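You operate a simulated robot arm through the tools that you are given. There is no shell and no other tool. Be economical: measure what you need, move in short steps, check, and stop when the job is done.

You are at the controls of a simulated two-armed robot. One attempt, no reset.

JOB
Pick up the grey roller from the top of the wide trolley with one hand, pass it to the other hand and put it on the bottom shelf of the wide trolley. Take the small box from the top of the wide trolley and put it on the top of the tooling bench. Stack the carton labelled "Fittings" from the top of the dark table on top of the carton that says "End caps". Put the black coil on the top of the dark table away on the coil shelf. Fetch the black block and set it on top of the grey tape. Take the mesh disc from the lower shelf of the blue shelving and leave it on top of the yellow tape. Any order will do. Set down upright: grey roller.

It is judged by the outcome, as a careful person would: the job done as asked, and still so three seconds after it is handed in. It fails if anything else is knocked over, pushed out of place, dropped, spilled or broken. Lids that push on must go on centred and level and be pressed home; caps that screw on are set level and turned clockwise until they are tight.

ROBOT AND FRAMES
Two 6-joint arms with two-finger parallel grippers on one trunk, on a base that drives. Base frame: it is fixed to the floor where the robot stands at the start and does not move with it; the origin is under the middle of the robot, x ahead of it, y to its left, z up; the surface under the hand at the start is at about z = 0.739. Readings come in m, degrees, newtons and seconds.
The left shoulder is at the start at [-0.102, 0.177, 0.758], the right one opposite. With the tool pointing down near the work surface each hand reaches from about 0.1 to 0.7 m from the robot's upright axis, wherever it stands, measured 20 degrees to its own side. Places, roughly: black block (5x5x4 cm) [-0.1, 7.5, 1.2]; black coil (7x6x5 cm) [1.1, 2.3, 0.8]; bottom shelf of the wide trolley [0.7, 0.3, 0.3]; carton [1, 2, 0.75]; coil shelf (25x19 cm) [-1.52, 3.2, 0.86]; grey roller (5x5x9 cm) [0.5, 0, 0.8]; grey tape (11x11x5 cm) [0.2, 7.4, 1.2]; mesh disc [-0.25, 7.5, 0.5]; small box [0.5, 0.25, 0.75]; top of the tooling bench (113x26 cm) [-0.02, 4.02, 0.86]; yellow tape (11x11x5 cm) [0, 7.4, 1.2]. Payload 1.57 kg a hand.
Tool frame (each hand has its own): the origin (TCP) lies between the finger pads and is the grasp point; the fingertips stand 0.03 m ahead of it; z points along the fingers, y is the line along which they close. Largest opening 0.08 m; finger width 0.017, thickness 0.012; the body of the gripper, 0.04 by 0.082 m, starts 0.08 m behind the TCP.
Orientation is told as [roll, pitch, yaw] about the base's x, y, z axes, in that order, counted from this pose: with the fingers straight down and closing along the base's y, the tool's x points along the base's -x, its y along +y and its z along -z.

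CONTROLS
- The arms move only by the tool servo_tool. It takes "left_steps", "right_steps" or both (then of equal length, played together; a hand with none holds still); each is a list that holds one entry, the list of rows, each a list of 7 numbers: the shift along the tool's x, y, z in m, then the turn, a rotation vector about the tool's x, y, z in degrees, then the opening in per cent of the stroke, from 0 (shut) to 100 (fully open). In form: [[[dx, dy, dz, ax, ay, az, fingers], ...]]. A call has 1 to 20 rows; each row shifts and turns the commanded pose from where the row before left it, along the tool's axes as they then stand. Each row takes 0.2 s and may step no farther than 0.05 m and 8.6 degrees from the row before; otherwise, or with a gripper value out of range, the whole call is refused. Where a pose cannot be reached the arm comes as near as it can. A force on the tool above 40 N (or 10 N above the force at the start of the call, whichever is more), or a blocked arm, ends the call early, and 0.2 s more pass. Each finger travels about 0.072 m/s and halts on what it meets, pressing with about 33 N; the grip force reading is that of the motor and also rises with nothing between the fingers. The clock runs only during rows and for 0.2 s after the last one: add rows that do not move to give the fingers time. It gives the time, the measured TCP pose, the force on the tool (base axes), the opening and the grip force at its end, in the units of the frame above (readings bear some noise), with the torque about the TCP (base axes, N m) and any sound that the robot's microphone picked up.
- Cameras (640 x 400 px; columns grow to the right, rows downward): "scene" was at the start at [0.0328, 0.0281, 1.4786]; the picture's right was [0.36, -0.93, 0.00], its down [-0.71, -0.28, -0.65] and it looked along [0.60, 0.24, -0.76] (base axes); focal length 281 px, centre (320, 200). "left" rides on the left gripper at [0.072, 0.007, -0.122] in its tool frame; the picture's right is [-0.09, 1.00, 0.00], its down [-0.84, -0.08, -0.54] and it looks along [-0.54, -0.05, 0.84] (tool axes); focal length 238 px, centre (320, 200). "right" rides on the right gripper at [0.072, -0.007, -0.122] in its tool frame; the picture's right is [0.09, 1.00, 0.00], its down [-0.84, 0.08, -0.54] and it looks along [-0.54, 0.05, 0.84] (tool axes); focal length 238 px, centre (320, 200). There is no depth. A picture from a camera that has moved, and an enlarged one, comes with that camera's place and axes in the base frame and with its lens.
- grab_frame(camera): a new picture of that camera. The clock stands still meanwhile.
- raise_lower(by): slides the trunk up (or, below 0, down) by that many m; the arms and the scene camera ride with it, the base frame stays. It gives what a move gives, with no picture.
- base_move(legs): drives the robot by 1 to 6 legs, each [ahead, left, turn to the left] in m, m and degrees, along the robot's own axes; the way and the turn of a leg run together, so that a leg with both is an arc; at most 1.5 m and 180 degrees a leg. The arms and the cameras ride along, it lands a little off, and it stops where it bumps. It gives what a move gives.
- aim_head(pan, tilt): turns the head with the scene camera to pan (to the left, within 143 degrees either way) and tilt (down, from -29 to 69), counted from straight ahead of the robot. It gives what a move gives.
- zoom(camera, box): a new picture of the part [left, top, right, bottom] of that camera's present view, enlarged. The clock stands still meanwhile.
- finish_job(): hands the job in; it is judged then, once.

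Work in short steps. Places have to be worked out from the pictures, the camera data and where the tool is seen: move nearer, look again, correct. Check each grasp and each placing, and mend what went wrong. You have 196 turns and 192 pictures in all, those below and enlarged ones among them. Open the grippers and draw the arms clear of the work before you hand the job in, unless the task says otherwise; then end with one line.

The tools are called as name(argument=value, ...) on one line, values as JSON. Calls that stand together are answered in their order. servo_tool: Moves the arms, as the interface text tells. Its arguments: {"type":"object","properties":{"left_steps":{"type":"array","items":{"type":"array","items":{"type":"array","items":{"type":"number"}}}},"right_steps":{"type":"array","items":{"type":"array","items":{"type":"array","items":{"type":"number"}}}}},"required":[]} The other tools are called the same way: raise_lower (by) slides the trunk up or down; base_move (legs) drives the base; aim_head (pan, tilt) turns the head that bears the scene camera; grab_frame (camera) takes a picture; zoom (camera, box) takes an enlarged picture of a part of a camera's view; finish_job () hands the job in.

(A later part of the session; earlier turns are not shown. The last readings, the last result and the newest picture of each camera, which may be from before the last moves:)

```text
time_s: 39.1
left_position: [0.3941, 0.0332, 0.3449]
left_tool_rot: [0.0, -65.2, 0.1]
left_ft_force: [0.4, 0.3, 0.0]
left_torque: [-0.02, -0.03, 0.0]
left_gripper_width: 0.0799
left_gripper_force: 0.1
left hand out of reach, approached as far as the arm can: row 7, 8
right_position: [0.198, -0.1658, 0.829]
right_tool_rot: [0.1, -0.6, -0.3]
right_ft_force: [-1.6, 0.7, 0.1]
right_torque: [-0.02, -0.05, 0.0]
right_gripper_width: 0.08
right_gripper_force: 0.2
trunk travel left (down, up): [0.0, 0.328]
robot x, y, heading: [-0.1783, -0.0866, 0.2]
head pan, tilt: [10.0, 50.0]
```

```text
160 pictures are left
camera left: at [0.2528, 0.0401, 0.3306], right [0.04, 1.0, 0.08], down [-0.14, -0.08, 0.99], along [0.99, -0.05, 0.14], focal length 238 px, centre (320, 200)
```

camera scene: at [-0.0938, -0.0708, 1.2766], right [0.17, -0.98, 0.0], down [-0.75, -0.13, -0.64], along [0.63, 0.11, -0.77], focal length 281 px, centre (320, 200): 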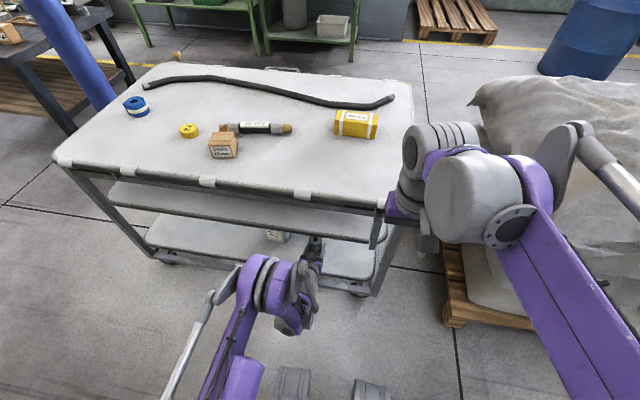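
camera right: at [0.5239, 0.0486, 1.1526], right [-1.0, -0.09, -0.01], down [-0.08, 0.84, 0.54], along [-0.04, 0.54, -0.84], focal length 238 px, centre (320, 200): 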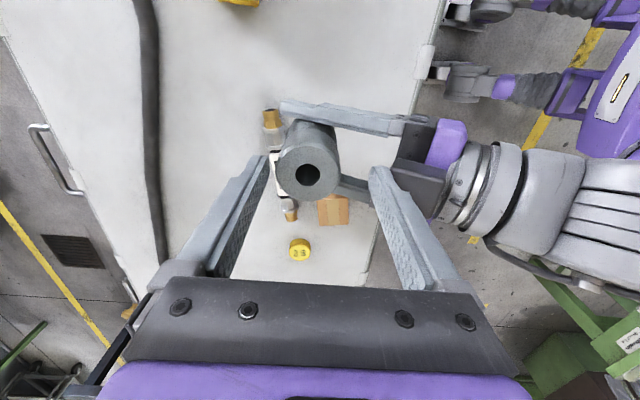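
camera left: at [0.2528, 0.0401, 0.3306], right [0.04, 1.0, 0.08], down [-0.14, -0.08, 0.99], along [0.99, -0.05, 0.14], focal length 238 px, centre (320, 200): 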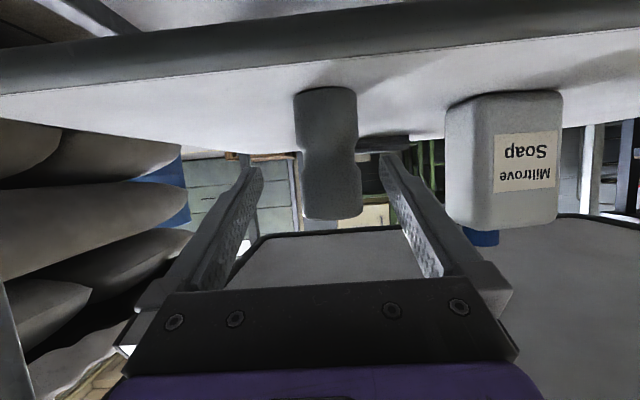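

The roller stands upright on the bottom shelf. I back the base off, raise the trunk and look.

base_move(legs=[[-0.2, 0, 0]])

raise_lower(by=0.2)

zoom(camera="scene", box=[110, 60, 430, 260])

```text
time_s: 40.7
left_position: [0.1918, 0.0353, 0.3448]
left_tool_rot: [-0.1, -65.2, 0.2]
left_ft_force: [-1.2, -0.1, -0.6]
left_torque: [0.01, -0.02, 0.01]
left_gripper_width: 0.0798
left_gripper_force: 0.1
right_position: [-0.0016, -0.1657, 0.8292]
right_tool_rot: [0.1, -0.5, 0.1]
right_ft_force: [0.1, -0.5, 0.5]
right_torque: [-0.02, -0.02, 0.0]
right_gripper_width: 0.0801
right_gripper_force: 0.2
trunk travel left (down, up): [0.0, 0.328]
robot x, y, heading: [-0.381, -0.0845, 0.2]
head pan, tilt: [10.0, 50.0]
```

```text
time_s: 42.9
left_position: [0.1969, 0.0364, 0.5488]
left_tool_rot: [0.0, -65.4, 0.4]
left_ft_force: [0.0, -0.2, 0.4]
left_torque: [0.01, 0.0, 0.02]
left_gripper_width: 0.0799
left_gripper_force: 0.1
right_position: [-0.0011, -0.1654, 1.0282]
right_tool_rot: [0.1, -0.6, 0.0]
right_ft_force: [-0.3, 0.4, 0.3]
right_torque: [0.01, 0.0, 0.01]
right_gripper_width: 0.08
right_gripper_force: 0.1
trunk travel left (down, up): [-0.2, 0.128]
robot x, y, heading: [-0.3769, -0.0854, 0.3]
head pan, tilt: [10.0, 50.0]
```

```text
2.00 times, centred on (270, 160) of scene
camera zoom: at [-0.3426, -0.0714, 1.4779], right [0.18, -0.98, 0.0], down [-0.75, -0.14, -0.64], along [0.63, 0.12, -0.77], focal length 562 px, centre (420, 280)
```

zoom: 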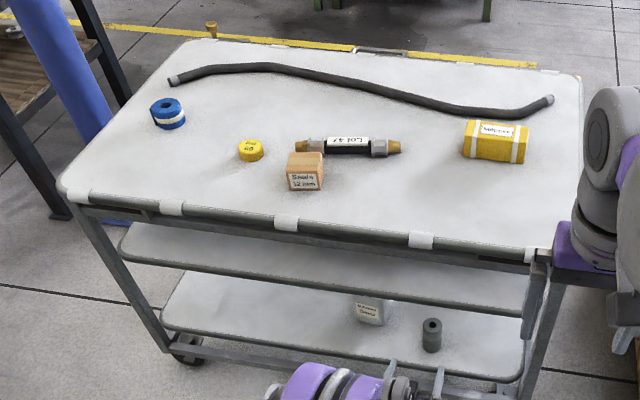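

Roller confirmed upright. I raise the left arm and turn it back to pointing down.

servo_tool(left_steps=[[[-0.0408, 0, -0.018, 0, 0, 0, 100], [-0.0408, 0, -0.018, 0, 0, 0, 100], [-0.0408, 0, -0.018, 0, 0, 0, 100], [-0.0408, 0, -0.018, 0, 0, 0, 100], [-0.0408, 0, -0.018, 0, 0, 0, 100], [-0.0408, 0, -0.018, 0, 0, 0, 100], [-0.0408, 0, -0.018, 0, 0, 0, 100], [-0.0408, 0, -0.018, 0, 0, 0, 100], [-0.0408, 0, -0.018, 0, 0, 0, 100], [-0.0408, 0, -0.018, 0, 0, 0, 100], [0, 0, 0, 0, 8.1, 0, 100], [0, 0, 0, 0, 8.1, 0, 100], [0, 0, 0, 0, 8.1, 0, 100], [0, 0, 0, 0, 8.1, 0, 100], [0, 0, 0, 0, 8.1, 0, 100], [0, 0, 0, 0, 8.1, 0, 100], [0, 0, 0, 0, 8.1, 0, 100], [0, 0, 0, 0, 8.5, 0, 100], [0, 0, 0, 0, 0, 0, 100]]])

```text
time_s: 46.9
left_position: [0.2026, 0.0363, 0.9937]
left_tool_rot: [-0.2, -0.2, 0.2]
left_ft_force: [0.3, -0.6, 0.3]
left_torque: [-0.01, 0.01, 0.01]
left_gripper_width: 0.0803
left_gripper_force: 0.2
right_position: [-0.0018, -0.1646, 1.0286]
right_tool_rot: [0.2, -0.6, -0.1]
right_ft_force: [0.2, 0.4, 0.0]
right_torque: [0.0, -0.03, -0.02]
right_gripper_width: 0.0801
right_gripper_force: 0.0
trunk travel left (down, up): [-0.2, 0.128]
robot x, y, heading: [-0.3784, -0.0844, 0.2]
head pan, tilt: [10.0, 50.0]
```

Now bring the left hand near the small box by driving: 0.20 ahead, 0.27 left.

base_move(legs=[[0.2, 0.27, 0]])

grab_frame(camera="left")

```text
time_s: 49.9
left_position: [0.4012, 0.3094, 0.9938]
left_tool_rot: [0.0, -0.3, 0.0]
left_ft_force: [0.2, -0.1, 0.3]
left_torque: [0.05, 0.01, 0.0]
left_gripper_width: 0.0803
left_gripper_force: 0.1
right_position: [0.1955, 0.1085, 1.0286]
right_tool_rot: [0.0, -0.6, -0.2]
right_ft_force: [-0.5, 0.5, 0.1]
right_torque: [-0.02, -0.03, -0.05]
right_gripper_width: 0.0802
right_gripper_force: 0.0
trunk travel left (down, up): [-0.2, 0.128]
robot x, y, heading: [-0.1825, 0.1898, 0.1]
head pan, tilt: [10.0, 50.0]
```

```text
158 pictures are left
camera left: at [0.3293, 0.3156, 1.1153], right [0.09, 1.0, 0.0], down [0.83, -0.08, 0.55], along [0.54, -0.05, -0.84], focal length 238 px, centre (320, 200)
```

left: 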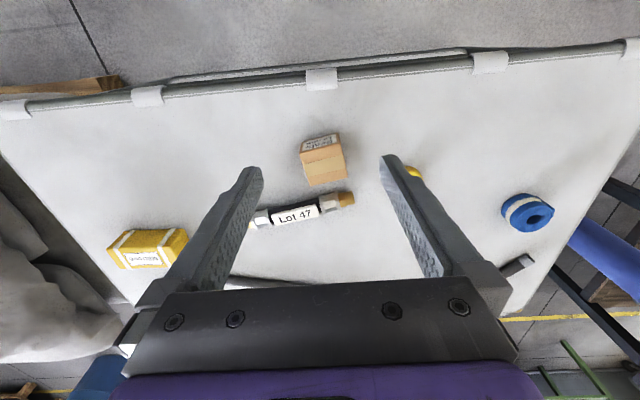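

zoom(camera="left", box=[240, 100, 440, 225])

```text
3.20 times, centred on (340, 162) of left
camera zoom: at [0.3293, 0.3156, 1.1153], right [0.09, 1.0, 0.0], down [0.83, -0.08, 0.55], along [0.54, -0.05, -0.84], focal length 763 px, centre (256, 320)
```

zoom: 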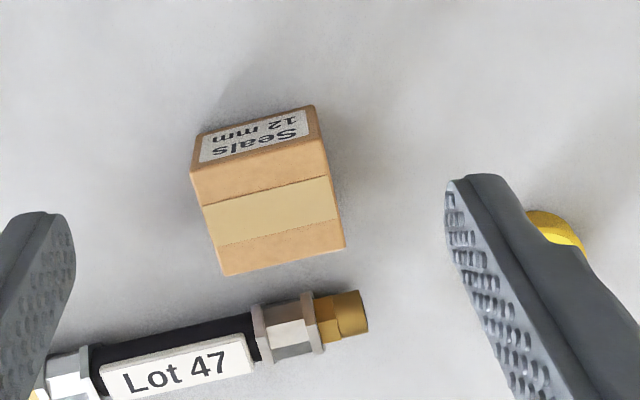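

Box centre ≈ (0.4805, 0.309), yaw ≈ 8°, top z≈0.787, 6.2 cm wide along y. I align above it and descend.

servo_tool(left_steps=[[[-0.0395, 0, 0, 0, 0, 0, 100], [-0.0398, -0.0007, 0, 0, 0, 0, 100], [0, 0, 0, 0, 0, -8, 100], [0, 0, 0.045, 0, 0, 0, 100], [0, 0, 0.045, 0, 0, 0, 100], [0, 0, 0.03, 0, 0, 0, 100], [0, 0, 0, 0, 0, 0, 100], [0, 0, 0, 0, 0, 0, 100]]])

grab_frame(camera="left")

```text
time_s: 51.6
left_position: [0.4285, 0.3108, 0.8562]
left_tool_rot: [-0.1, -0.2, 8.2]
left_ft_force: [-0.4, -0.5, 0.5]
left_torque: [-0.02, 0.0, -0.02]
left_gripper_width: 0.0802
left_gripper_force: 0.1
left hand out of reach, approached as far as the arm can: row 1, 2
right_position: [0.1959, 0.109, 1.0286]
right_tool_rot: [0.0, -0.6, -0.1]
right_ft_force: [0.3, -0.7, -0.5]
right_torque: [0.0, 0.01, -0.03]
right_gripper_width: 0.08
right_gripper_force: 0.0
trunk travel left (down, up): [-0.2, 0.128]
robot x, y, heading: [-0.1793, 0.1871, 0.3]
head pan, tilt: [10.0, 50.0]
```

```text
156 pictures are left
camera left: at [0.3571, 0.3064, 0.9776], right [-0.05, 1.0, 0.0], down [0.84, 0.04, 0.55], along [0.55, 0.03, -0.84], focal length 238 px, centre (320, 200)
```

left: 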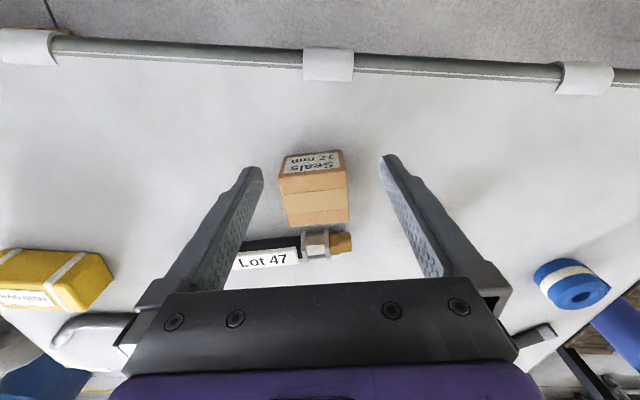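

Reach-limited, so I drive the base the remaining 5.5 cm forward.

base_move(legs=[[0.055, -0.001, 0]])

grab_frame(camera="left")

```text
time_s: 52.6
left_position: [0.4838, 0.3089, 0.8566]
left_tool_rot: [-0.1, -0.3, 8.1]
left_ft_force: [-0.6, -0.2, -0.4]
left_torque: [0.01, 0.02, -0.01]
left_gripper_width: 0.0802
left_gripper_force: 0.1
right_position: [0.2511, 0.1067, 1.0281]
right_tool_rot: [0.1, -0.5, -0.1]
right_ft_force: [0.1, -0.2, 0.5]
right_torque: [-0.01, 0.04, -0.02]
right_gripper_width: 0.0801
right_gripper_force: 0.2
trunk travel left (down, up): [-0.2, 0.128]
robot x, y, heading: [-0.126, 0.1893, 0.1]
head pan, tilt: [10.0, 50.0]
```

```text
155 pictures are left
camera left: at [0.4126, 0.3054, 0.9773], right [-0.05, 1.0, 0.0], down [0.84, 0.04, 0.55], along [0.54, 0.03, -0.84], focal length 238 px, centre (320, 200)
```

left: 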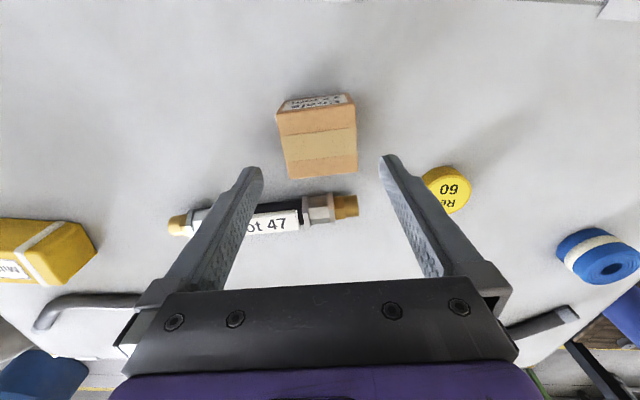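

Box is centred between the fingers. Descend 8 cm and close.

servo_tool(left_steps=[[[0.002, 0, 0.03, 0, 0, 0, 100], [0, 0, 0.03, 0, 0, 0, 100], [0, 0, 0.019, 0, 0, 0, 100], [0, 0, 0, 0, 0, 0, 90], [0, 0, 0, 0, 0, 0, 60], [0, 0, 0, 0, 0, 0, 40], [0, 0, 0, 0, 0, 0, 20], [0, 0, 0, 0, 0, 0, 20]]])

grab_frame(camera="left")

```text
time_s: 54.4
left_position: [0.4818, 0.3085, 0.7774]
left_tool_rot: [-0.1, -0.4, 8.1]
left_ft_force: [-0.6, -0.2, -0.3]
left_torque: [0.01, -0.01, -0.01]
left_gripper_width: 0.0619
left_gripper_force: 33.2
right_position: [0.25, 0.1073, 1.0283]
right_tool_rot: [0.1, -0.6, -0.2]
right_ft_force: [1.0, 0.5, 0.2]
right_torque: [0.02, 0.0, 0.01]
right_gripper_width: 0.0801
right_gripper_force: 0.0
trunk travel left (down, up): [-0.2, 0.128]
robot x, y, heading: [-0.128, 0.1875, 0.2]
head pan, tilt: [10.0, 50.0]
```

```text
154 pictures are left
camera left: at [0.4099, 0.3047, 0.8984], right [-0.05, 1.0, 0.0], down [0.84, 0.04, 0.55], along [0.55, 0.03, -0.84], focal length 238 px, centre (320, 200)
```

left: 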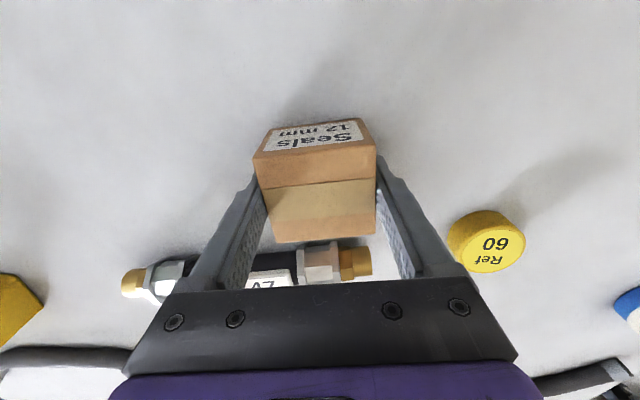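

Box gripped (62 mm). Lift it, and then back away from the trolley and turn left to face up the aisle.

servo_tool(left_steps=[[[0, 0, -0.045, 0, 0, 0, 0], [0, 0, -0.045, 0, 0, 0, 0], [0, 0, -0.045, 0, 0, 0, 0], [0, 0, -0.045, 0, 0, 0, 0], [0.04, 0, 0, 0, 0, 0, 0], [0.04, 0, 0, 0, 0, 0, 0], [0, 0, 0, 0, 0, 0, 0]]])

base_move(legs=[[-0.3, 0, 0], [0, 0, 90], [1.3, 0, 0]])

aim_head(pan=0, tilt=25)

grab_frame(camera="scene")

grab_frame(camera="left")

```text
time_s: 56.0
left_position: [0.3999, 0.298, 0.959]
left_tool_rot: [-0.2, -0.2, 8.1]
left_ft_force: [1.0, 0.7, -0.4]
left_torque: [-0.02, 0.02, 0.0]
left_gripper_width: 0.0619
left_gripper_force: 32.9
right_position: [0.2507, 0.1065, 1.0293]
right_tool_rot: [0.1, -0.6, -0.1]
right_ft_force: [0.7, 0.8, -0.7]
right_torque: [-0.01, 0.05, -0.02]
right_gripper_width: 0.0803
right_gripper_force: 0.1
trunk travel left (down, up): [-0.2, 0.128]
robot x, y, heading: [-0.1292, 0.189, -0.2]
head pan, tilt: [10.0, 50.0]
```

```text
time_s: 67.9
left_position: [-0.5266, 2.0099, 0.9579]
left_tool_rot: [-0.1, -0.3, 97.8]
left_ft_force: [-0.7, -0.1, -0.6]
left_torque: [-0.02, 0.03, 0.0]
left_gripper_width: 0.0616
left_gripper_force: 33.6
right_position: [-0.3394, 1.8579, 1.029]
right_tool_rot: [0.1, -0.6, 89.5]
right_ft_force: [0.6, 0.2, 0.2]
right_torque: [-0.02, 0.05, -0.03]
right_gripper_width: 0.0801
right_gripper_force: 0.0
trunk travel left (down, up): [-0.2, 0.128]
robot x, y, heading: [-0.4185, 1.4786, 89.9]
head pan, tilt: [10.0, 50.0]
```

```text
time_s: 68.8
left_position: [-0.5294, 2.0091, 0.9585]
left_tool_rot: [-0.1, -0.3, 97.9]
left_ft_force: [-1.0, -0.4, -0.8]
left_torque: [-0.01, 0.0, -0.02]
left_gripper_width: 0.0615
left_gripper_force: 32.8
right_position: [-0.3389, 1.8584, 1.0281]
right_tool_rot: [0.1, -0.7, 89.5]
right_ft_force: [0.7, -0.4, 0.2]
right_torque: [0.01, 0.01, -0.02]
right_gripper_width: 0.0799
right_gripper_force: 0.1
trunk travel left (down, up): [-0.2, 0.128]
robot x, y, heading: [-0.4209, 1.48, 90.0]
head pan, tilt: [0.0, 25.0]
```

```text
153 pictures are left
camera scene: at [-0.4219, 1.5348, 1.5154], right [1.0, 0.0, 0.0], down [0.0, -0.42, -0.91], along [0.0, 0.91, -0.42], focal length 281 px, centre (320, 200)
```

scene: 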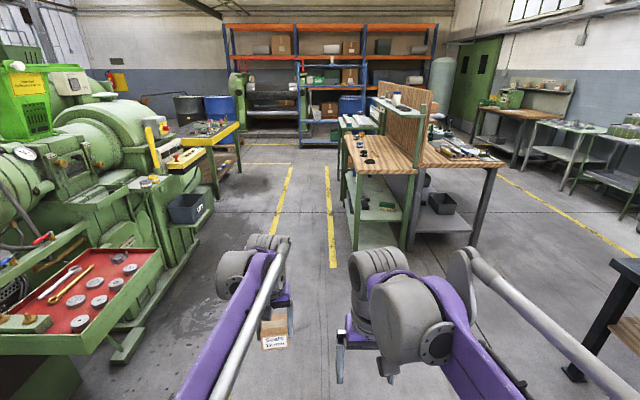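

```text
152 pictures are left
camera left: at [-0.5245, 1.9363, 1.0793], right [-1.0, -0.05, 0.0], down [-0.04, 0.84, 0.55], along [-0.02, 0.55, -0.84], focal length 238 px, centre (320, 200)
```

left: 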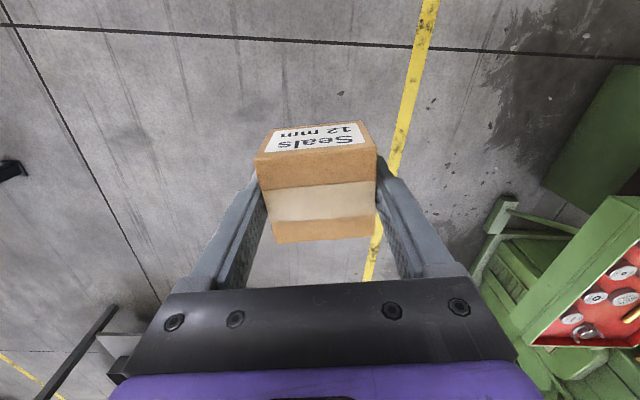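

Great overview. Zoom onto the bench and the left side where the coil shelf should be.

zoom(camera="scene", box=[320, 70, 520, 250])

zoom(camera="scene", box=[60, 80, 300, 230])

zoom(camera="scene", box=[280, 20, 460, 160])

```text
2.22 times, centred on (420, 160) of scene
camera zoom: at [-0.4219, 1.5348, 1.5154], right [1.0, 0.0, 0.0], down [0.0, -0.42, -0.91], along [0.0, 0.91, -0.42], focal length 625 px, centre (98, 289)
```

zoom: 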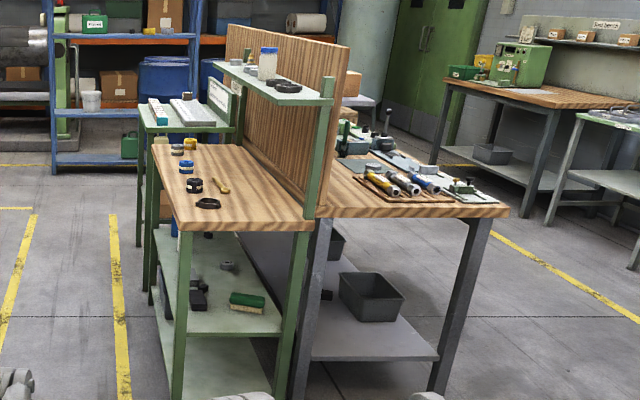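

```text
2.67 times, centred on (180, 155) of scene
camera zoom: at [-0.4219, 1.5348, 1.5154], right [1.0, 0.0, 0.0], down [0.0, -0.42, -0.91], along [0.0, 0.91, -0.42], focal length 750 px, centre (693, 320)
```

zoom: 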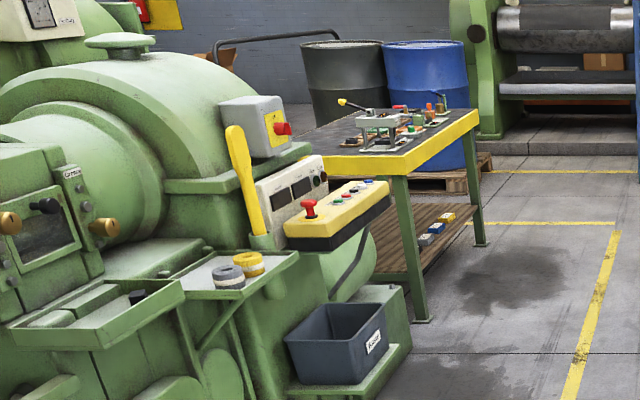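

```text
2.86 times, centred on (370, 90) of scene
camera zoom: at [-0.4219, 1.5348, 1.5154], right [1.0, 0.0, 0.0], down [0.0, -0.42, -0.91], along [0.0, 0.91, -0.42], focal length 803 px, centre (177, 514)
```

zoom: 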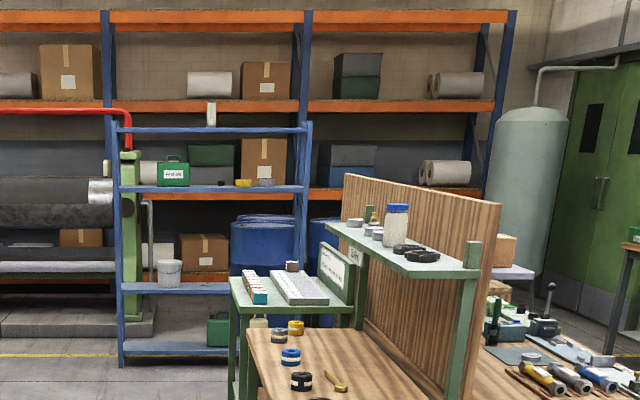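

The tooling bench's near end is free around y≈3.45–3.62, x≈-0.15..0.1. I drive up to its near end.

base_move(legs=[[1.2, -0.46, 0]])

aim_head(pan=0, tilt=45)

grab_frame(camera="scene")

grab_frame(camera="left")

```text
time_s: 75.4
left_position: [-0.0659, 3.2249, 0.9572]
left_tool_rot: [-0.1, -0.3, 98.2]
left_ft_force: [0.7, 0.3, -0.7]
left_torque: [-0.01, -0.03, -0.01]
left_gripper_width: 0.0615
left_gripper_force: 33.2
right_position: [0.1238, 3.0752, 1.0276]
right_tool_rot: [0.1, -0.7, 89.9]
right_ft_force: [0.1, -0.5, 0.0]
right_torque: [0.03, 0.01, 0.0]
right_gripper_width: 0.0801
right_gripper_force: 0.0
trunk travel left (down, up): [-0.2, 0.128]
robot x, y, heading: [0.0456, 2.6989, 90.2]
head pan, tilt: [0.0, 25.0]
```

```text
time_s: 76.2
left_position: [-0.0665, 3.2245, 0.9581]
left_tool_rot: [-0.1, -0.2, 98.2]
left_ft_force: [0.2, -0.6, -1.0]
left_torque: [-0.02, -0.01, 0.01]
left_gripper_width: 0.0614
left_gripper_force: 33.3
right_position: [0.1241, 3.0763, 1.0283]
right_tool_rot: [0.0, -0.6, 89.9]
right_ft_force: [0.4, 0.2, -0.4]
right_torque: [0.0, -0.01, 0.03]
right_gripper_width: 0.0801
right_gripper_force: 0.0
trunk travel left (down, up): [-0.2, 0.128]
robot x, y, heading: [0.0438, 2.7001, 90.0]
head pan, tilt: [0.0, 45.0]
```

```text
148 pictures are left
camera scene: at [0.0431, 2.7405, 1.4849], right [1.0, 0.01, 0.0], down [0.0, -0.71, -0.71], along [0.0, 0.71, -0.71], focal length 281 px, centre (320, 200)
```

scene: 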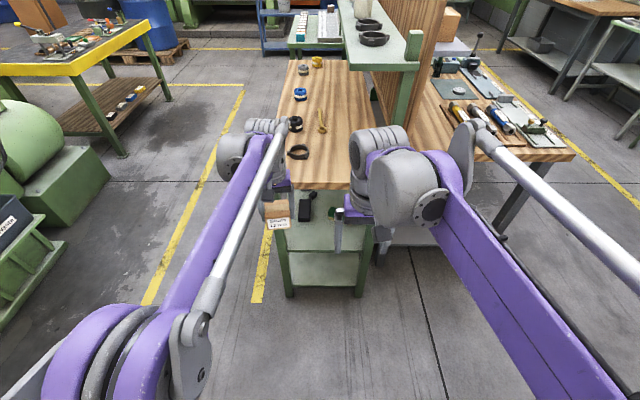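

```text
147 pictures are left
camera left: at [-0.0618, 3.1522, 1.0793], right [-1.0, -0.05, 0.0], down [-0.04, 0.84, 0.55], along [-0.03, 0.55, -0.84], focal length 238 px, centre (320, 200)
```

left: 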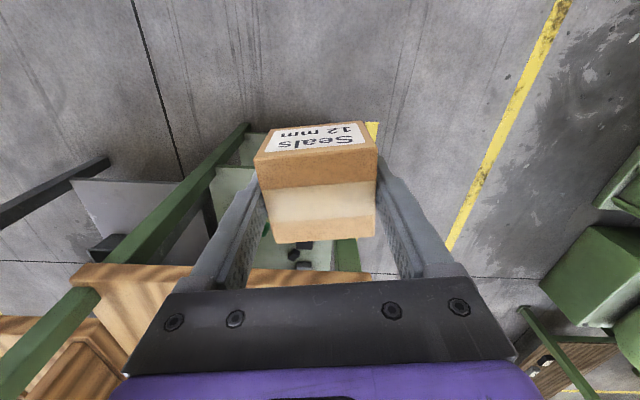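

Bench corner ≈ (-0.14, 3.41), nearest ring at y≈3.62. I'll put the box at (-0.02, 3.50). Pull the right hand back a bit and drive forward.

servo_tool(right_steps=[[[0.04, 0, 0, 0, 0, 0, 100], [0.04, 0, 0, 0, 0, 0, 100], [0, 0, 0, 0, 0, 0, 100]]])

base_move(legs=[[0.28, -0.045, 0]])

grab_frame(camera="scene")

grab_frame(camera="left")

```text
time_s: 77.0
left_position: [-0.0658, 3.2262, 0.9585]
left_tool_rot: [-0.1, -0.2, 98.2]
left_ft_force: [-0.4, -0.7, -0.9]
left_torque: [-0.01, 0.02, -0.01]
left_gripper_width: 0.0616
left_gripper_force: 32.9
right_position: [0.1232, 2.9958, 1.0262]
right_tool_rot: [0.0, -0.6, 89.8]
right_ft_force: [-0.9, 0.4, -0.8]
right_torque: [0.04, 0.02, 0.02]
right_gripper_width: 0.08
right_gripper_force: 0.0
trunk travel left (down, up): [-0.2, 0.128]
robot x, y, heading: [0.0452, 2.6959, 90.4]
head pan, tilt: [0.0, 45.0]
```

```text
time_s: 78.9
left_position: [-0.0233, 3.4975, 0.9572]
left_tool_rot: [-0.1, -0.3, 98.2]
left_ft_force: [-0.1, -0.3, -1.3]
left_torque: [-0.03, -0.02, 0.0]
left_gripper_width: 0.0616
left_gripper_force: 32.9
right_position: [0.1661, 3.2667, 1.0276]
right_tool_rot: [0.1, -0.6, 89.9]
right_ft_force: [-0.2, 0.9, 0.0]
right_torque: [-0.05, 0.0, 0.01]
right_gripper_width: 0.08
right_gripper_force: 0.0
trunk travel left (down, up): [-0.2, 0.128]
robot x, y, heading: [0.0879, 2.9701, 90.1]
head pan, tilt: [0.0, 45.0]
```

```text
146 pictures are left
camera scene: at [0.086, 3.013, 1.4849], right [1.0, 0.01, 0.0], down [0.0, -0.71, -0.71], along [0.0, 0.71, -0.71], focal length 281 px, centre (320, 200)
```

scene: 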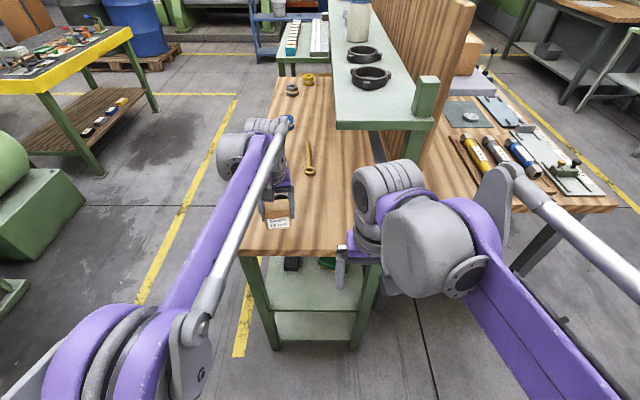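

```text
145 pictures are left
camera left: at [-0.019, 3.4244, 1.0791], right [-1.0, -0.05, 0.0], down [-0.04, 0.84, 0.55], along [-0.03, 0.54, -0.84], focal length 238 px, centre (320, 200)
```

left: 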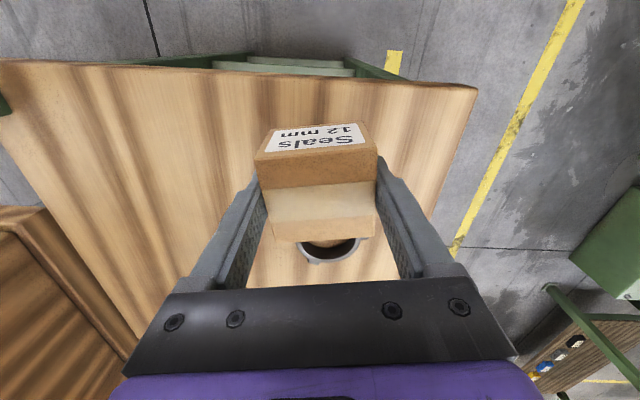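

Placement spot is clear. Lower the box onto the bench.

servo_tool(left_steps=[[[0, 0, 0.03, 0, 0, 0, 0], [0, 0, 0.022, 0, 0, 0, 0], [0, 0, 0.003, 0, 0, 0, 0], [0, 0, 0.002, 0, 0, 0, 0], [0, 0, 0, 0, 0, 0, 0]]])

```text
time_s: 80.1
left_position: [-0.0239, 3.496, 0.901]
left_tool_rot: [0.0, -0.4, 98.2]
left_ft_force: [-0.4, -0.5, -0.9]
left_torque: [-0.04, -0.01, -0.04]
left_gripper_width: 0.0615
left_gripper_force: 33.0
right_position: [0.166, 3.2673, 1.0259]
right_tool_rot: [0.2, -0.6, 89.9]
right_ft_force: [-0.5, 0.1, 0.7]
right_torque: [0.0, 0.04, -0.01]
right_gripper_width: 0.08
right_gripper_force: 0.2
trunk travel left (down, up): [-0.2, 0.128]
robot x, y, heading: [0.0863, 2.9713, 90.4]
head pan, tilt: [0.0, 45.0]
```

servo_tool(left_steps=[[[0, 0, 0.002, 0, 0, 0, 0], [0, 0, 0.002, 0, 0, 0, 0], [0, 0, 0, 0, 0, 0, 0]]])

```text
time_s: 80.9
left_position: [-0.0258, 3.4974, 0.898]
left_tool_rot: [-0.2, -0.3, 98.3]
left_ft_force: [-1.1, 2.1, 9.1]
left_torque: [-0.06, 0.23, -0.09]
left_gripper_width: 0.0617
left_gripper_force: 33.2
right_position: [0.1664, 3.2673, 1.0267]
right_tool_rot: [0.1, -0.6, 89.8]
right_ft_force: [-0.2, -0.7, -0.4]
right_torque: [0.02, 0.01, -0.02]
right_gripper_width: 0.0802
right_gripper_force: 0.0
trunk travel left (down, up): [-0.2, 0.128]
robot x, y, heading: [0.0847, 2.9728, 90.4]
head pan, tilt: [0.0, 45.0]
```

Contact (9 N). Open and lift away.

servo_tool(left_steps=[[[0, 0, 0, 0, 0, 0, 85], [0, 0, 0, 0, 0, 0, 100], [0, 0, 0, 0, 0, 0, 100], [0, 0, -0.02, 0, 0, 0, 100], [0, 0, -0.045, 0, 0, 0, 100], [0, 0, -0.045, 0, 0, 0, 100], [0, 0, 0, 0, 0, 0, 100]]])

grab_frame(camera="left")

```text
time_s: 82.5
left_position: [-0.0261, 3.4948, 1.0061]
left_tool_rot: [0.0, -0.3, 98.2]
left_ft_force: [0.4, -0.5, 0.0]
left_torque: [-0.04, -0.01, 0.0]
left_gripper_width: 0.08
left_gripper_force: 0.1
right_position: [0.1663, 3.2681, 1.0263]
right_tool_rot: [0.0, -0.7, 89.9]
right_ft_force: [-0.4, 0.0, 0.1]
right_torque: [-0.02, 0.0, -0.01]
right_gripper_width: 0.0801
right_gripper_force: 0.2
trunk travel left (down, up): [-0.2, 0.128]
robot x, y, heading: [0.0872, 2.9728, 90.0]
head pan, tilt: [0.0, 45.0]
```

```text
144 pictures are left
camera left: at [-0.0207, 3.4217, 1.1281], right [-1.0, -0.05, 0.0], down [-0.04, 0.84, 0.55], along [-0.03, 0.55, -0.84], focal length 238 px, centre (320, 200)
```

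left: 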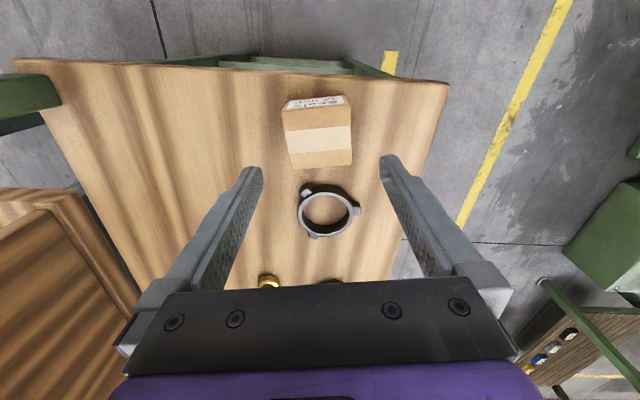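

Box placed. I back away, turn toward the dark table (and straighten the left hand's yaw).

base_move(legs=[[-0.95, 0, 0], [0, 0, -90], [0.15, 0, 0]])

servo_tool(left_steps=[[[0.04, 0, 0, 0, 0, 8.2, 100], [0.04, 0, 0, 0, 0, 0, 100], [0, 0, 0, 0, 0, 0, 100]]])

grab_frame(camera="scene")

```text
time_s: 92.3
left_position: [0.7639, 2.1157, 1.006]
left_tool_rot: [-0.1, -0.2, 7.6]
left_ft_force: [0.4, 0.1, -0.8]
left_torque: [0.02, 0.04, 0.05]
left_gripper_width: 0.0801
left_gripper_force: 0.1
right_position: [0.5345, 1.9243, 1.0271]
right_tool_rot: [0.2, -0.6, -0.8]
right_ft_force: [-0.1, -0.1, 0.4]
right_torque: [0.0, 0.01, -0.02]
right_gripper_width: 0.0799
right_gripper_force: 0.0
trunk travel left (down, up): [-0.2, 0.128]
robot x, y, heading: [0.2368, 2.0121, -0.6]
head pan, tilt: [0.0, 45.0]
```

```text
time_s: 93.1
left_position: [0.6848, 2.1097, 1.006]
left_tool_rot: [0.0, -0.3, -0.8]
left_ft_force: [-0.5, -0.3, -0.6]
left_torque: [-0.03, 0.04, 0.04]
left_gripper_width: 0.0799
left_gripper_force: 0.0
right_position: [0.5346, 1.9245, 1.0274]
right_tool_rot: [0.1, -0.6, -0.8]
right_ft_force: [0.1, 0.7, -0.2]
right_torque: [-0.03, 0.0, 0.01]
right_gripper_width: 0.0801
right_gripper_force: 0.0
trunk travel left (down, up): [-0.2, 0.128]
robot x, y, heading: [0.2368, 2.0074, -0.3]
head pan, tilt: [0.0, 45.0]
```

```text
143 pictures are left
camera scene: at [0.2794, 2.0085, 1.4849], right [-0.01, -1.0, 0.0], down [-0.71, 0.01, -0.71], along [0.71, -0.01, -0.71], focal length 281 px, centre (320, 200)
```

scene: 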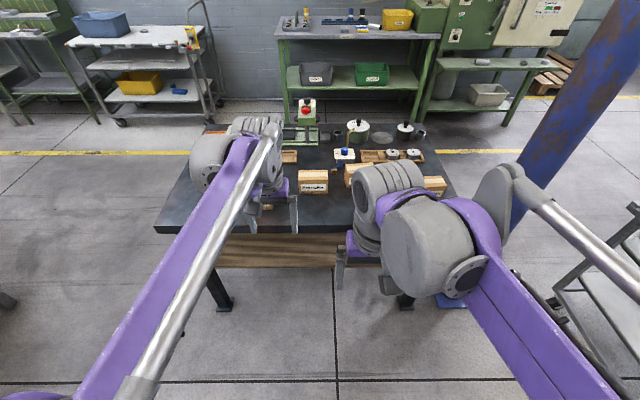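

grab_frame(camera="left")

grab_frame(camera="right")

zoom(camera="scene", box=[150, 90, 470, 250])

```text
142 pictures are left
camera left: at [0.6124, 2.1162, 1.1275], right [0.11, 0.99, 0.0], down [0.83, -0.09, 0.55], along [0.54, -0.06, -0.84], focal length 238 px, centre (320, 200)
```

left: 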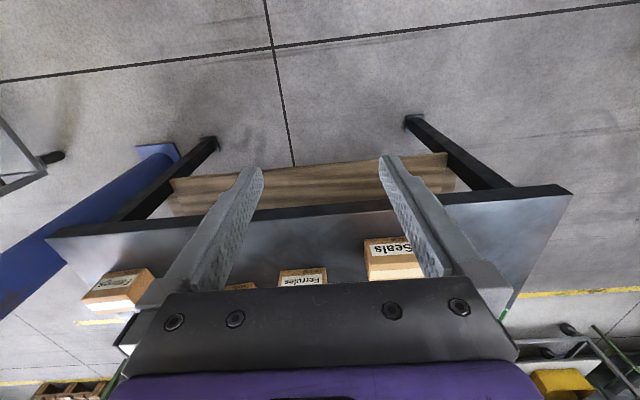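

```text
141 pictures are left
camera right: at [0.4616, 1.9191, 1.1489], right [-0.08, 1.0, 0.0], down [0.83, 0.07, 0.55], along [0.55, 0.04, -0.83], focal length 238 px, centre (320, 200)
```

right: 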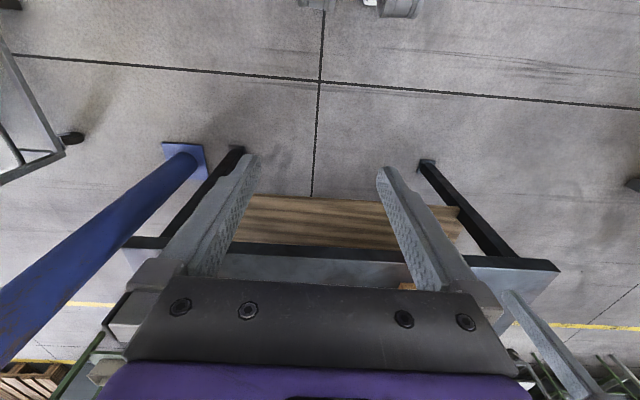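

```text
2.00 times, centred on (310, 170) of scene
camera zoom: at [0.2794, 2.0085, 1.4849], right [-0.01, -1.0, 0.0], down [-0.71, 0.01, -0.71], along [0.71, -0.01, -0.71], focal length 562 px, centre (340, 260)
```

zoom: 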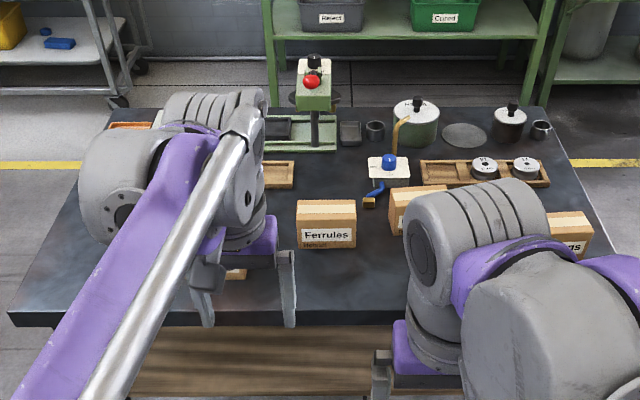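

Arms occlude the table from the head; I'll move 0.2 m ahead so the wrist cameras look down on the cartons.

base_move(legs=[[0.2, 0, 0.3]])

grab_frame(camera="left")

grab_frame(camera="right")

```text
time_s: 94.7
left_position: [0.8821, 2.1101, 1.0056]
left_tool_rot: [0.0, -0.2, -0.4]
left_ft_force: [-0.2, -0.4, 0.7]
left_torque: [0.0, 0.03, 0.02]
left_gripper_width: 0.0802
left_gripper_force: 0.0
right_position: [0.7344, 1.9261, 1.0275]
right_tool_rot: [0.1, -0.6, -0.4]
right_ft_force: [-0.5, 0.5, -0.5]
right_torque: [0.03, 0.0, 0.03]
right_gripper_width: 0.0801
right_gripper_force: 0.0
trunk travel left (down, up): [-0.2, 0.128]
robot x, y, heading: [0.4332, 2.0057, 0.1]
head pan, tilt: [0.0, 45.0]
```

```text
139 pictures are left
camera left: at [0.8111, 2.1181, 1.1275], right [0.1, 1.0, 0.0], down [0.83, -0.08, 0.55], along [0.54, -0.05, -0.84], focal length 238 px, centre (320, 200)
```

left: 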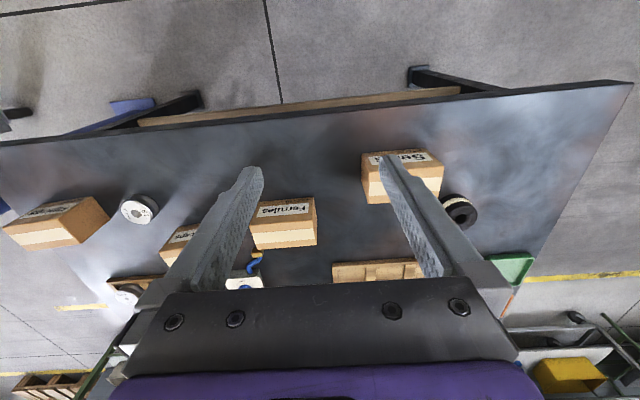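

```text
138 pictures are left
camera right: at [0.6614, 1.92, 1.1489], right [-0.09, 1.0, 0.0], down [0.83, 0.07, 0.55], along [0.55, 0.05, -0.84], focal length 238 px, centre (320, 200)
```

right: 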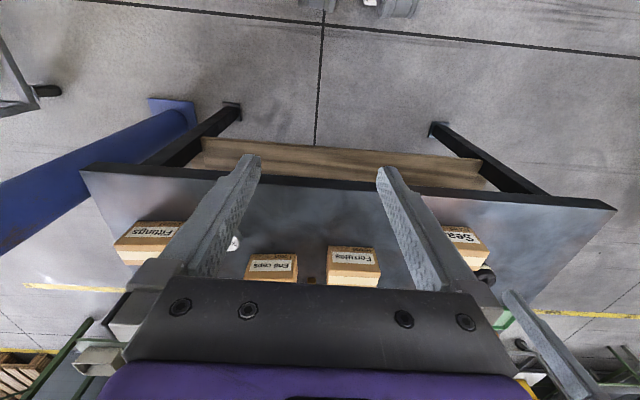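

zoom(camera="left", box=[0, 150, 270, 300])

zoom(camera="left", box=[330, 120, 540, 260])

zoom(camera="right", box=[90, 180, 410, 310])

```text
2.37 times, centred on (135, 225) of left
camera zoom: at [0.8111, 2.1181, 1.1275], right [0.1, 1.0, 0.0], down [0.83, -0.08, 0.55], along [0.54, -0.05, -0.84], focal length 565 px, centre (758, 141)
```

zoom: 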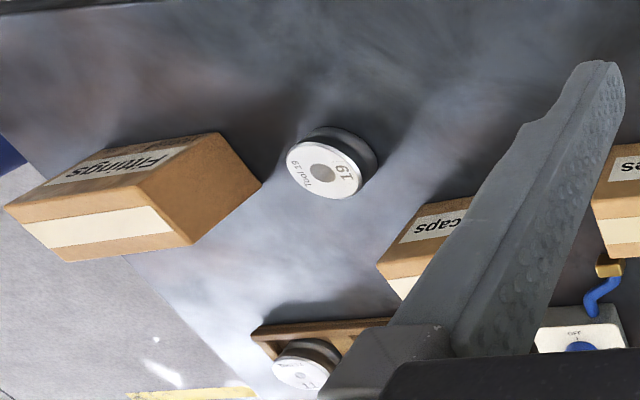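

```text
2.86 times, centred on (435, 190) of left
camera zoom: at [0.8111, 2.1181, 1.1275], right [0.1, 1.0, 0.0], down [0.83, -0.08, 0.55], along [0.54, -0.05, -0.84], focal length 681 px, centre (-9, 229)
```

zoom: 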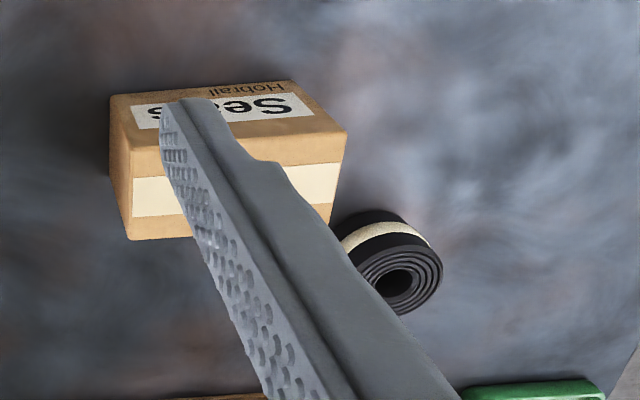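

```text
2.00 times, centred on (250, 245) of right
camera zoom: at [0.6614, 1.92, 1.1489], right [-0.09, 1.0, 0.0], down [0.83, 0.07, 0.55], along [0.55, 0.05, -0.84], focal length 477 px, centre (460, 110)
```

zoom: 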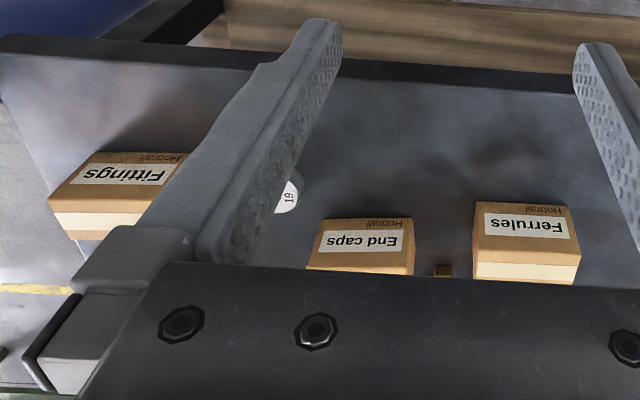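

Worked out: Fittings centre ≈(1.04,1.61), 11×5.5×7 cm, yaw≈4°; End caps centre ≈(1.09,1.85); coil ≈(1.09,2.35) standing. I tuck the left hand aside, turn the right hand 90° and move the base toward the Fittings.

servo_tool(right_steps=[[[0, 0, 0, 0, 0, -8.2, 100], [0, 0, 0, 0, 0, -8.2, 100], [0, 0, 0, 0, 0, -8.2, 100], [0, 0, 0, 0, 0, -8.2, 100], [0, 0, 0, 0, 0, -8.2, 100], [0, 0, 0, 0, 0, -8.2, 100], [0, 0, 0, 0, 0, -8.2, 100], [0, 0, 0, 0, 0, -8.2, 100], [0, 0, 0, 0, 0, -8.2, 100], [0, 0, 0, 0, 0, -8.2, 100], [0, 0, 0, 0, 0, -8.2, 100], [0, 0, 0, 0, 0, -4, 100]]], left_steps=[[[0.03, 0.03, 0, 0, 0, 0, 100], [0.03, 0.03, 0, 0, 0, 0, 100], [0.03, 0.03, 0, 0, 0, 0, 100], [0.03, 0.03, 0, 0, 0, 0, 100], [0.03, 0.03, 0, 0, 0, 0, 100], [0.03, 0.03, 0, 0, 0, 0, 100], [0, 0, 0, 0, 0, 0, 100], [0, 0, 0, 0, 0, 0, 100], [0, 0, 0, 0, 0, 0, 100], [0, 0, 0, 0, 0, 0, 100], [0, 0, 0, 0, 0, 0, 100], [0, 0, 0, 0, 0, 0, 100]]])

base_move(legs=[[0.08, -0.3, 0]])

grab_frame(camera="right")

grab_frame(camera="scene")

```text
time_s: 97.3
left_position: [0.7031, 2.2917, 1.005]
left_tool_rot: [0.0, -0.2, -0.2]
left_ft_force: [-0.4, -0.2, 0.8]
left_torque: [-0.01, 0.02, 0.0]
left_gripper_width: 0.0799
left_gripper_force: 0.2
right_position: [0.7342, 1.9267, 1.0278]
right_tool_rot: [-0.5, -0.1, 93.9]
right_ft_force: [0.3, 0.8, -0.6]
right_torque: [-0.04, 0.01, 0.02]
right_gripper_width: 0.08
right_gripper_force: 0.1
trunk travel left (down, up): [-0.2, 0.128]
robot x, y, heading: [0.4354, 2.008, -0.0]
head pan, tilt: [0.0, 45.0]
```

```text
time_s: 100.6
left_position: [0.7829, 1.9897, 1.0058]
left_tool_rot: [0.0, -0.3, -0.5]
left_ft_force: [-0.3, 0.0, 0.0]
left_torque: [0.01, 0.01, -0.02]
left_gripper_width: 0.0801
left_gripper_force: 0.0
right_position: [0.8129, 1.6243, 1.0273]
right_tool_rot: [-0.6, 0.0, 93.6]
right_ft_force: [0.3, -0.2, -0.3]
right_torque: [-0.01, 0.02, 0.02]
right_gripper_width: 0.0799
right_gripper_force: 0.1
trunk travel left (down, up): [-0.2, 0.128]
robot x, y, heading: [0.5162, 1.7079, 0.0]
head pan, tilt: [0.0, 45.0]
```

```text
134 pictures are left
camera right: at [0.8229, 1.5518, 1.1494], right [-0.99, -0.15, -0.01], down [-0.14, 0.83, 0.54], along [-0.08, 0.54, -0.84], focal length 238 px, centre (320, 200)
```

right: 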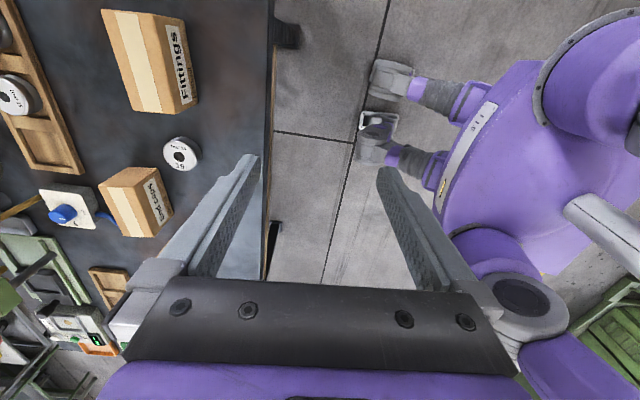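

```text
133 pictures are left
camera scene: at [0.5571, 1.7061, 1.4849], right [0.0, -1.0, 0.0], down [-0.71, 0.0, -0.71], along [0.71, 0.0, -0.71], focal length 281 px, centre (320, 200)
```

scene: 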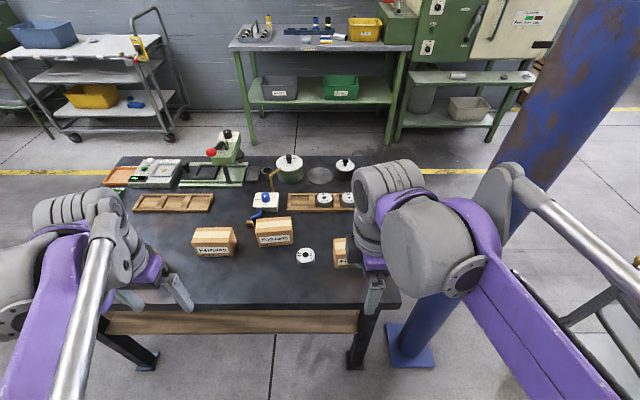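

The column is tight against the right forearm; the left arm is safer here (its elbow flares the other way). I tuck the right hand back and turn the left hand to yaw -86°.

servo_tool(right_steps=[[[0, 0.04, 0, 0, 0, 0, 100], [0, 0.04, 0, 0, 0, 0, 100], [0, 0.04, 0, 0, 0, 0, 100], [0, 0, 0, 0, 0, 8.2, 100], [0, 0, 0, 0, 0, 8.2, 100], [0, 0, 0, 0, 0, 8.2, 100], [0, 0, 0, 0, 0, 8.2, 100], [0, 0, 0, 0, 0, 8.2, 100], [0, 0, 0, 0, 0, 8.2, 100], [0, 0, 0, 0, 0, 8.2, 100], [0, 0, 0, 0, 0, 8.2, 100], [0, 0, 0, 0, 0, 8.2, 100], [0, 0, 0, 0, 0, 8.2, 100], [0, 0, 0, 0, 0, 8.2, 100], [0, 0, 0, 0, 0, 4, 100]]], left_steps=[[[0, 0, 0, 0, 0, 0, 100], [0, 0, 0, 0, 0, 0, 100], [0, 0, 0, 0, 0, 0, 100], [-0.04, 0, 0, 0, 0, 0, 100], [-0.04, 0, 0, 0, 0, 8.2, 100], [0, 0, 0, 0, 0, 8.2, 100], [0, 0, 0, 0, 0, 8.2, 100], [0, 0, 0, 0, 0, 8.2, 100], [0, 0, 0, 0, 0, 8.2, 100], [0, 0, 0, 0, 0, 8.2, 100], [0, 0, 0, 0, 0, 8.2, 100], [0, 0, 0, 0, 0, 8.2, 100], [0, 0, 0, 0, 0, 8.2, 100], [0, 0, 0, 0, 0, 8.2, 100], [0, 0, 0, 0, 0, 4, 100]]])

grab_frame(camera="scene")

grab_frame(camera="left")

```text
time_s: 103.8
left_position: [0.8635, 1.989, 1.0063]
left_tool_rot: [0.2, 0.0, -86.7]
left_ft_force: [-0.7, 0.1, 0.2]
left_torque: [0.04, 0.01, 0.0]
left_gripper_width: 0.0799
left_gripper_force: 0.1
right_position: [0.6927, 1.6162, 1.0264]
right_tool_rot: [0.1, -0.6, -0.7]
right_ft_force: [-0.3, 0.2, 0.1]
right_torque: [0.06, 0.0, 0.0]
right_gripper_width: 0.0802
right_gripper_force: 0.1
trunk travel left (down, up): [-0.2, 0.128]
robot x, y, heading: [0.5153, 1.7082, -0.3]
head pan, tilt: [0.0, 45.0]
```

```text
132 pictures are left
camera scene: at [0.557, 1.7063, 1.4849], right [0.0, -1.0, 0.0], down [-0.71, 0.0, -0.71], along [0.71, 0.0, -0.71], focal length 281 px, centre (320, 200)
```

scene: 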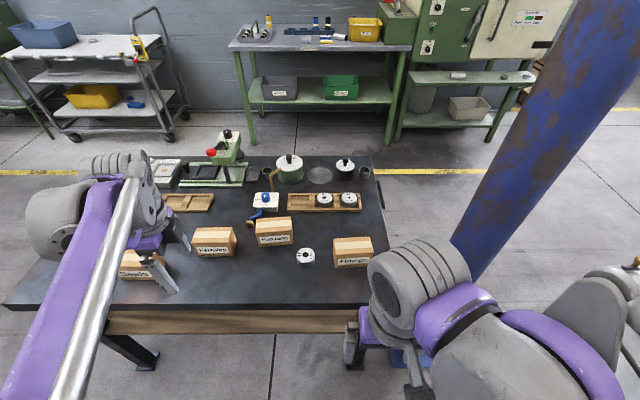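

```text
131 pictures are left
camera left: at [0.8659, 2.0602, 1.1278], right [1.0, -0.03, 0.0], down [-0.03, -0.84, 0.54], along [-0.01, -0.54, -0.84], focal length 238 px, centre (320, 200)
```

left: 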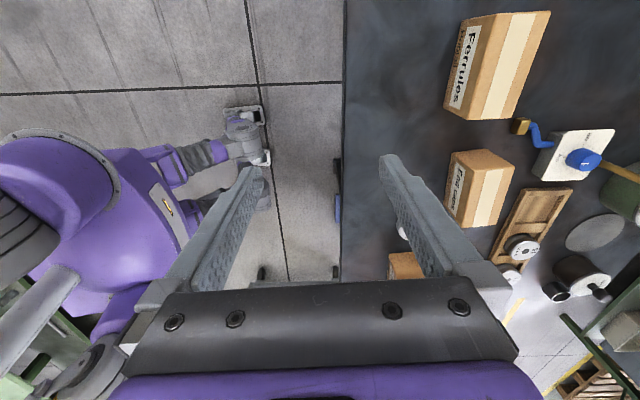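

Now a clear head view of the cartons; zoom for accurate positions.

zoom(camera="scene", box=[180, 190, 400, 290])

```text
2.91 times, centred on (290, 240) of scene
camera zoom: at [0.557, 1.7063, 1.4849], right [0.0, -1.0, 0.0], down [-0.71, 0.0, -0.71], along [0.71, 0.0, -0.71], focal length 818 px, centre (407, 84)
```

zoom: 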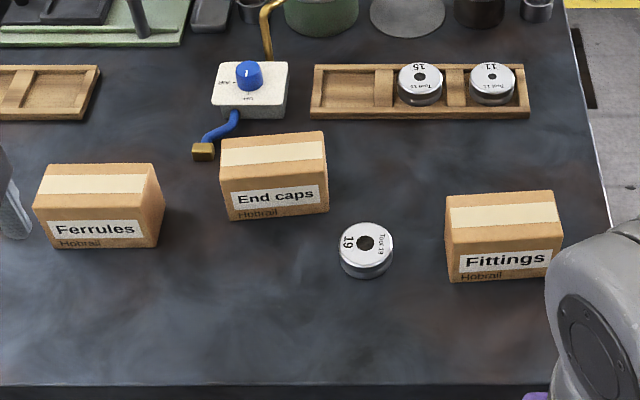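

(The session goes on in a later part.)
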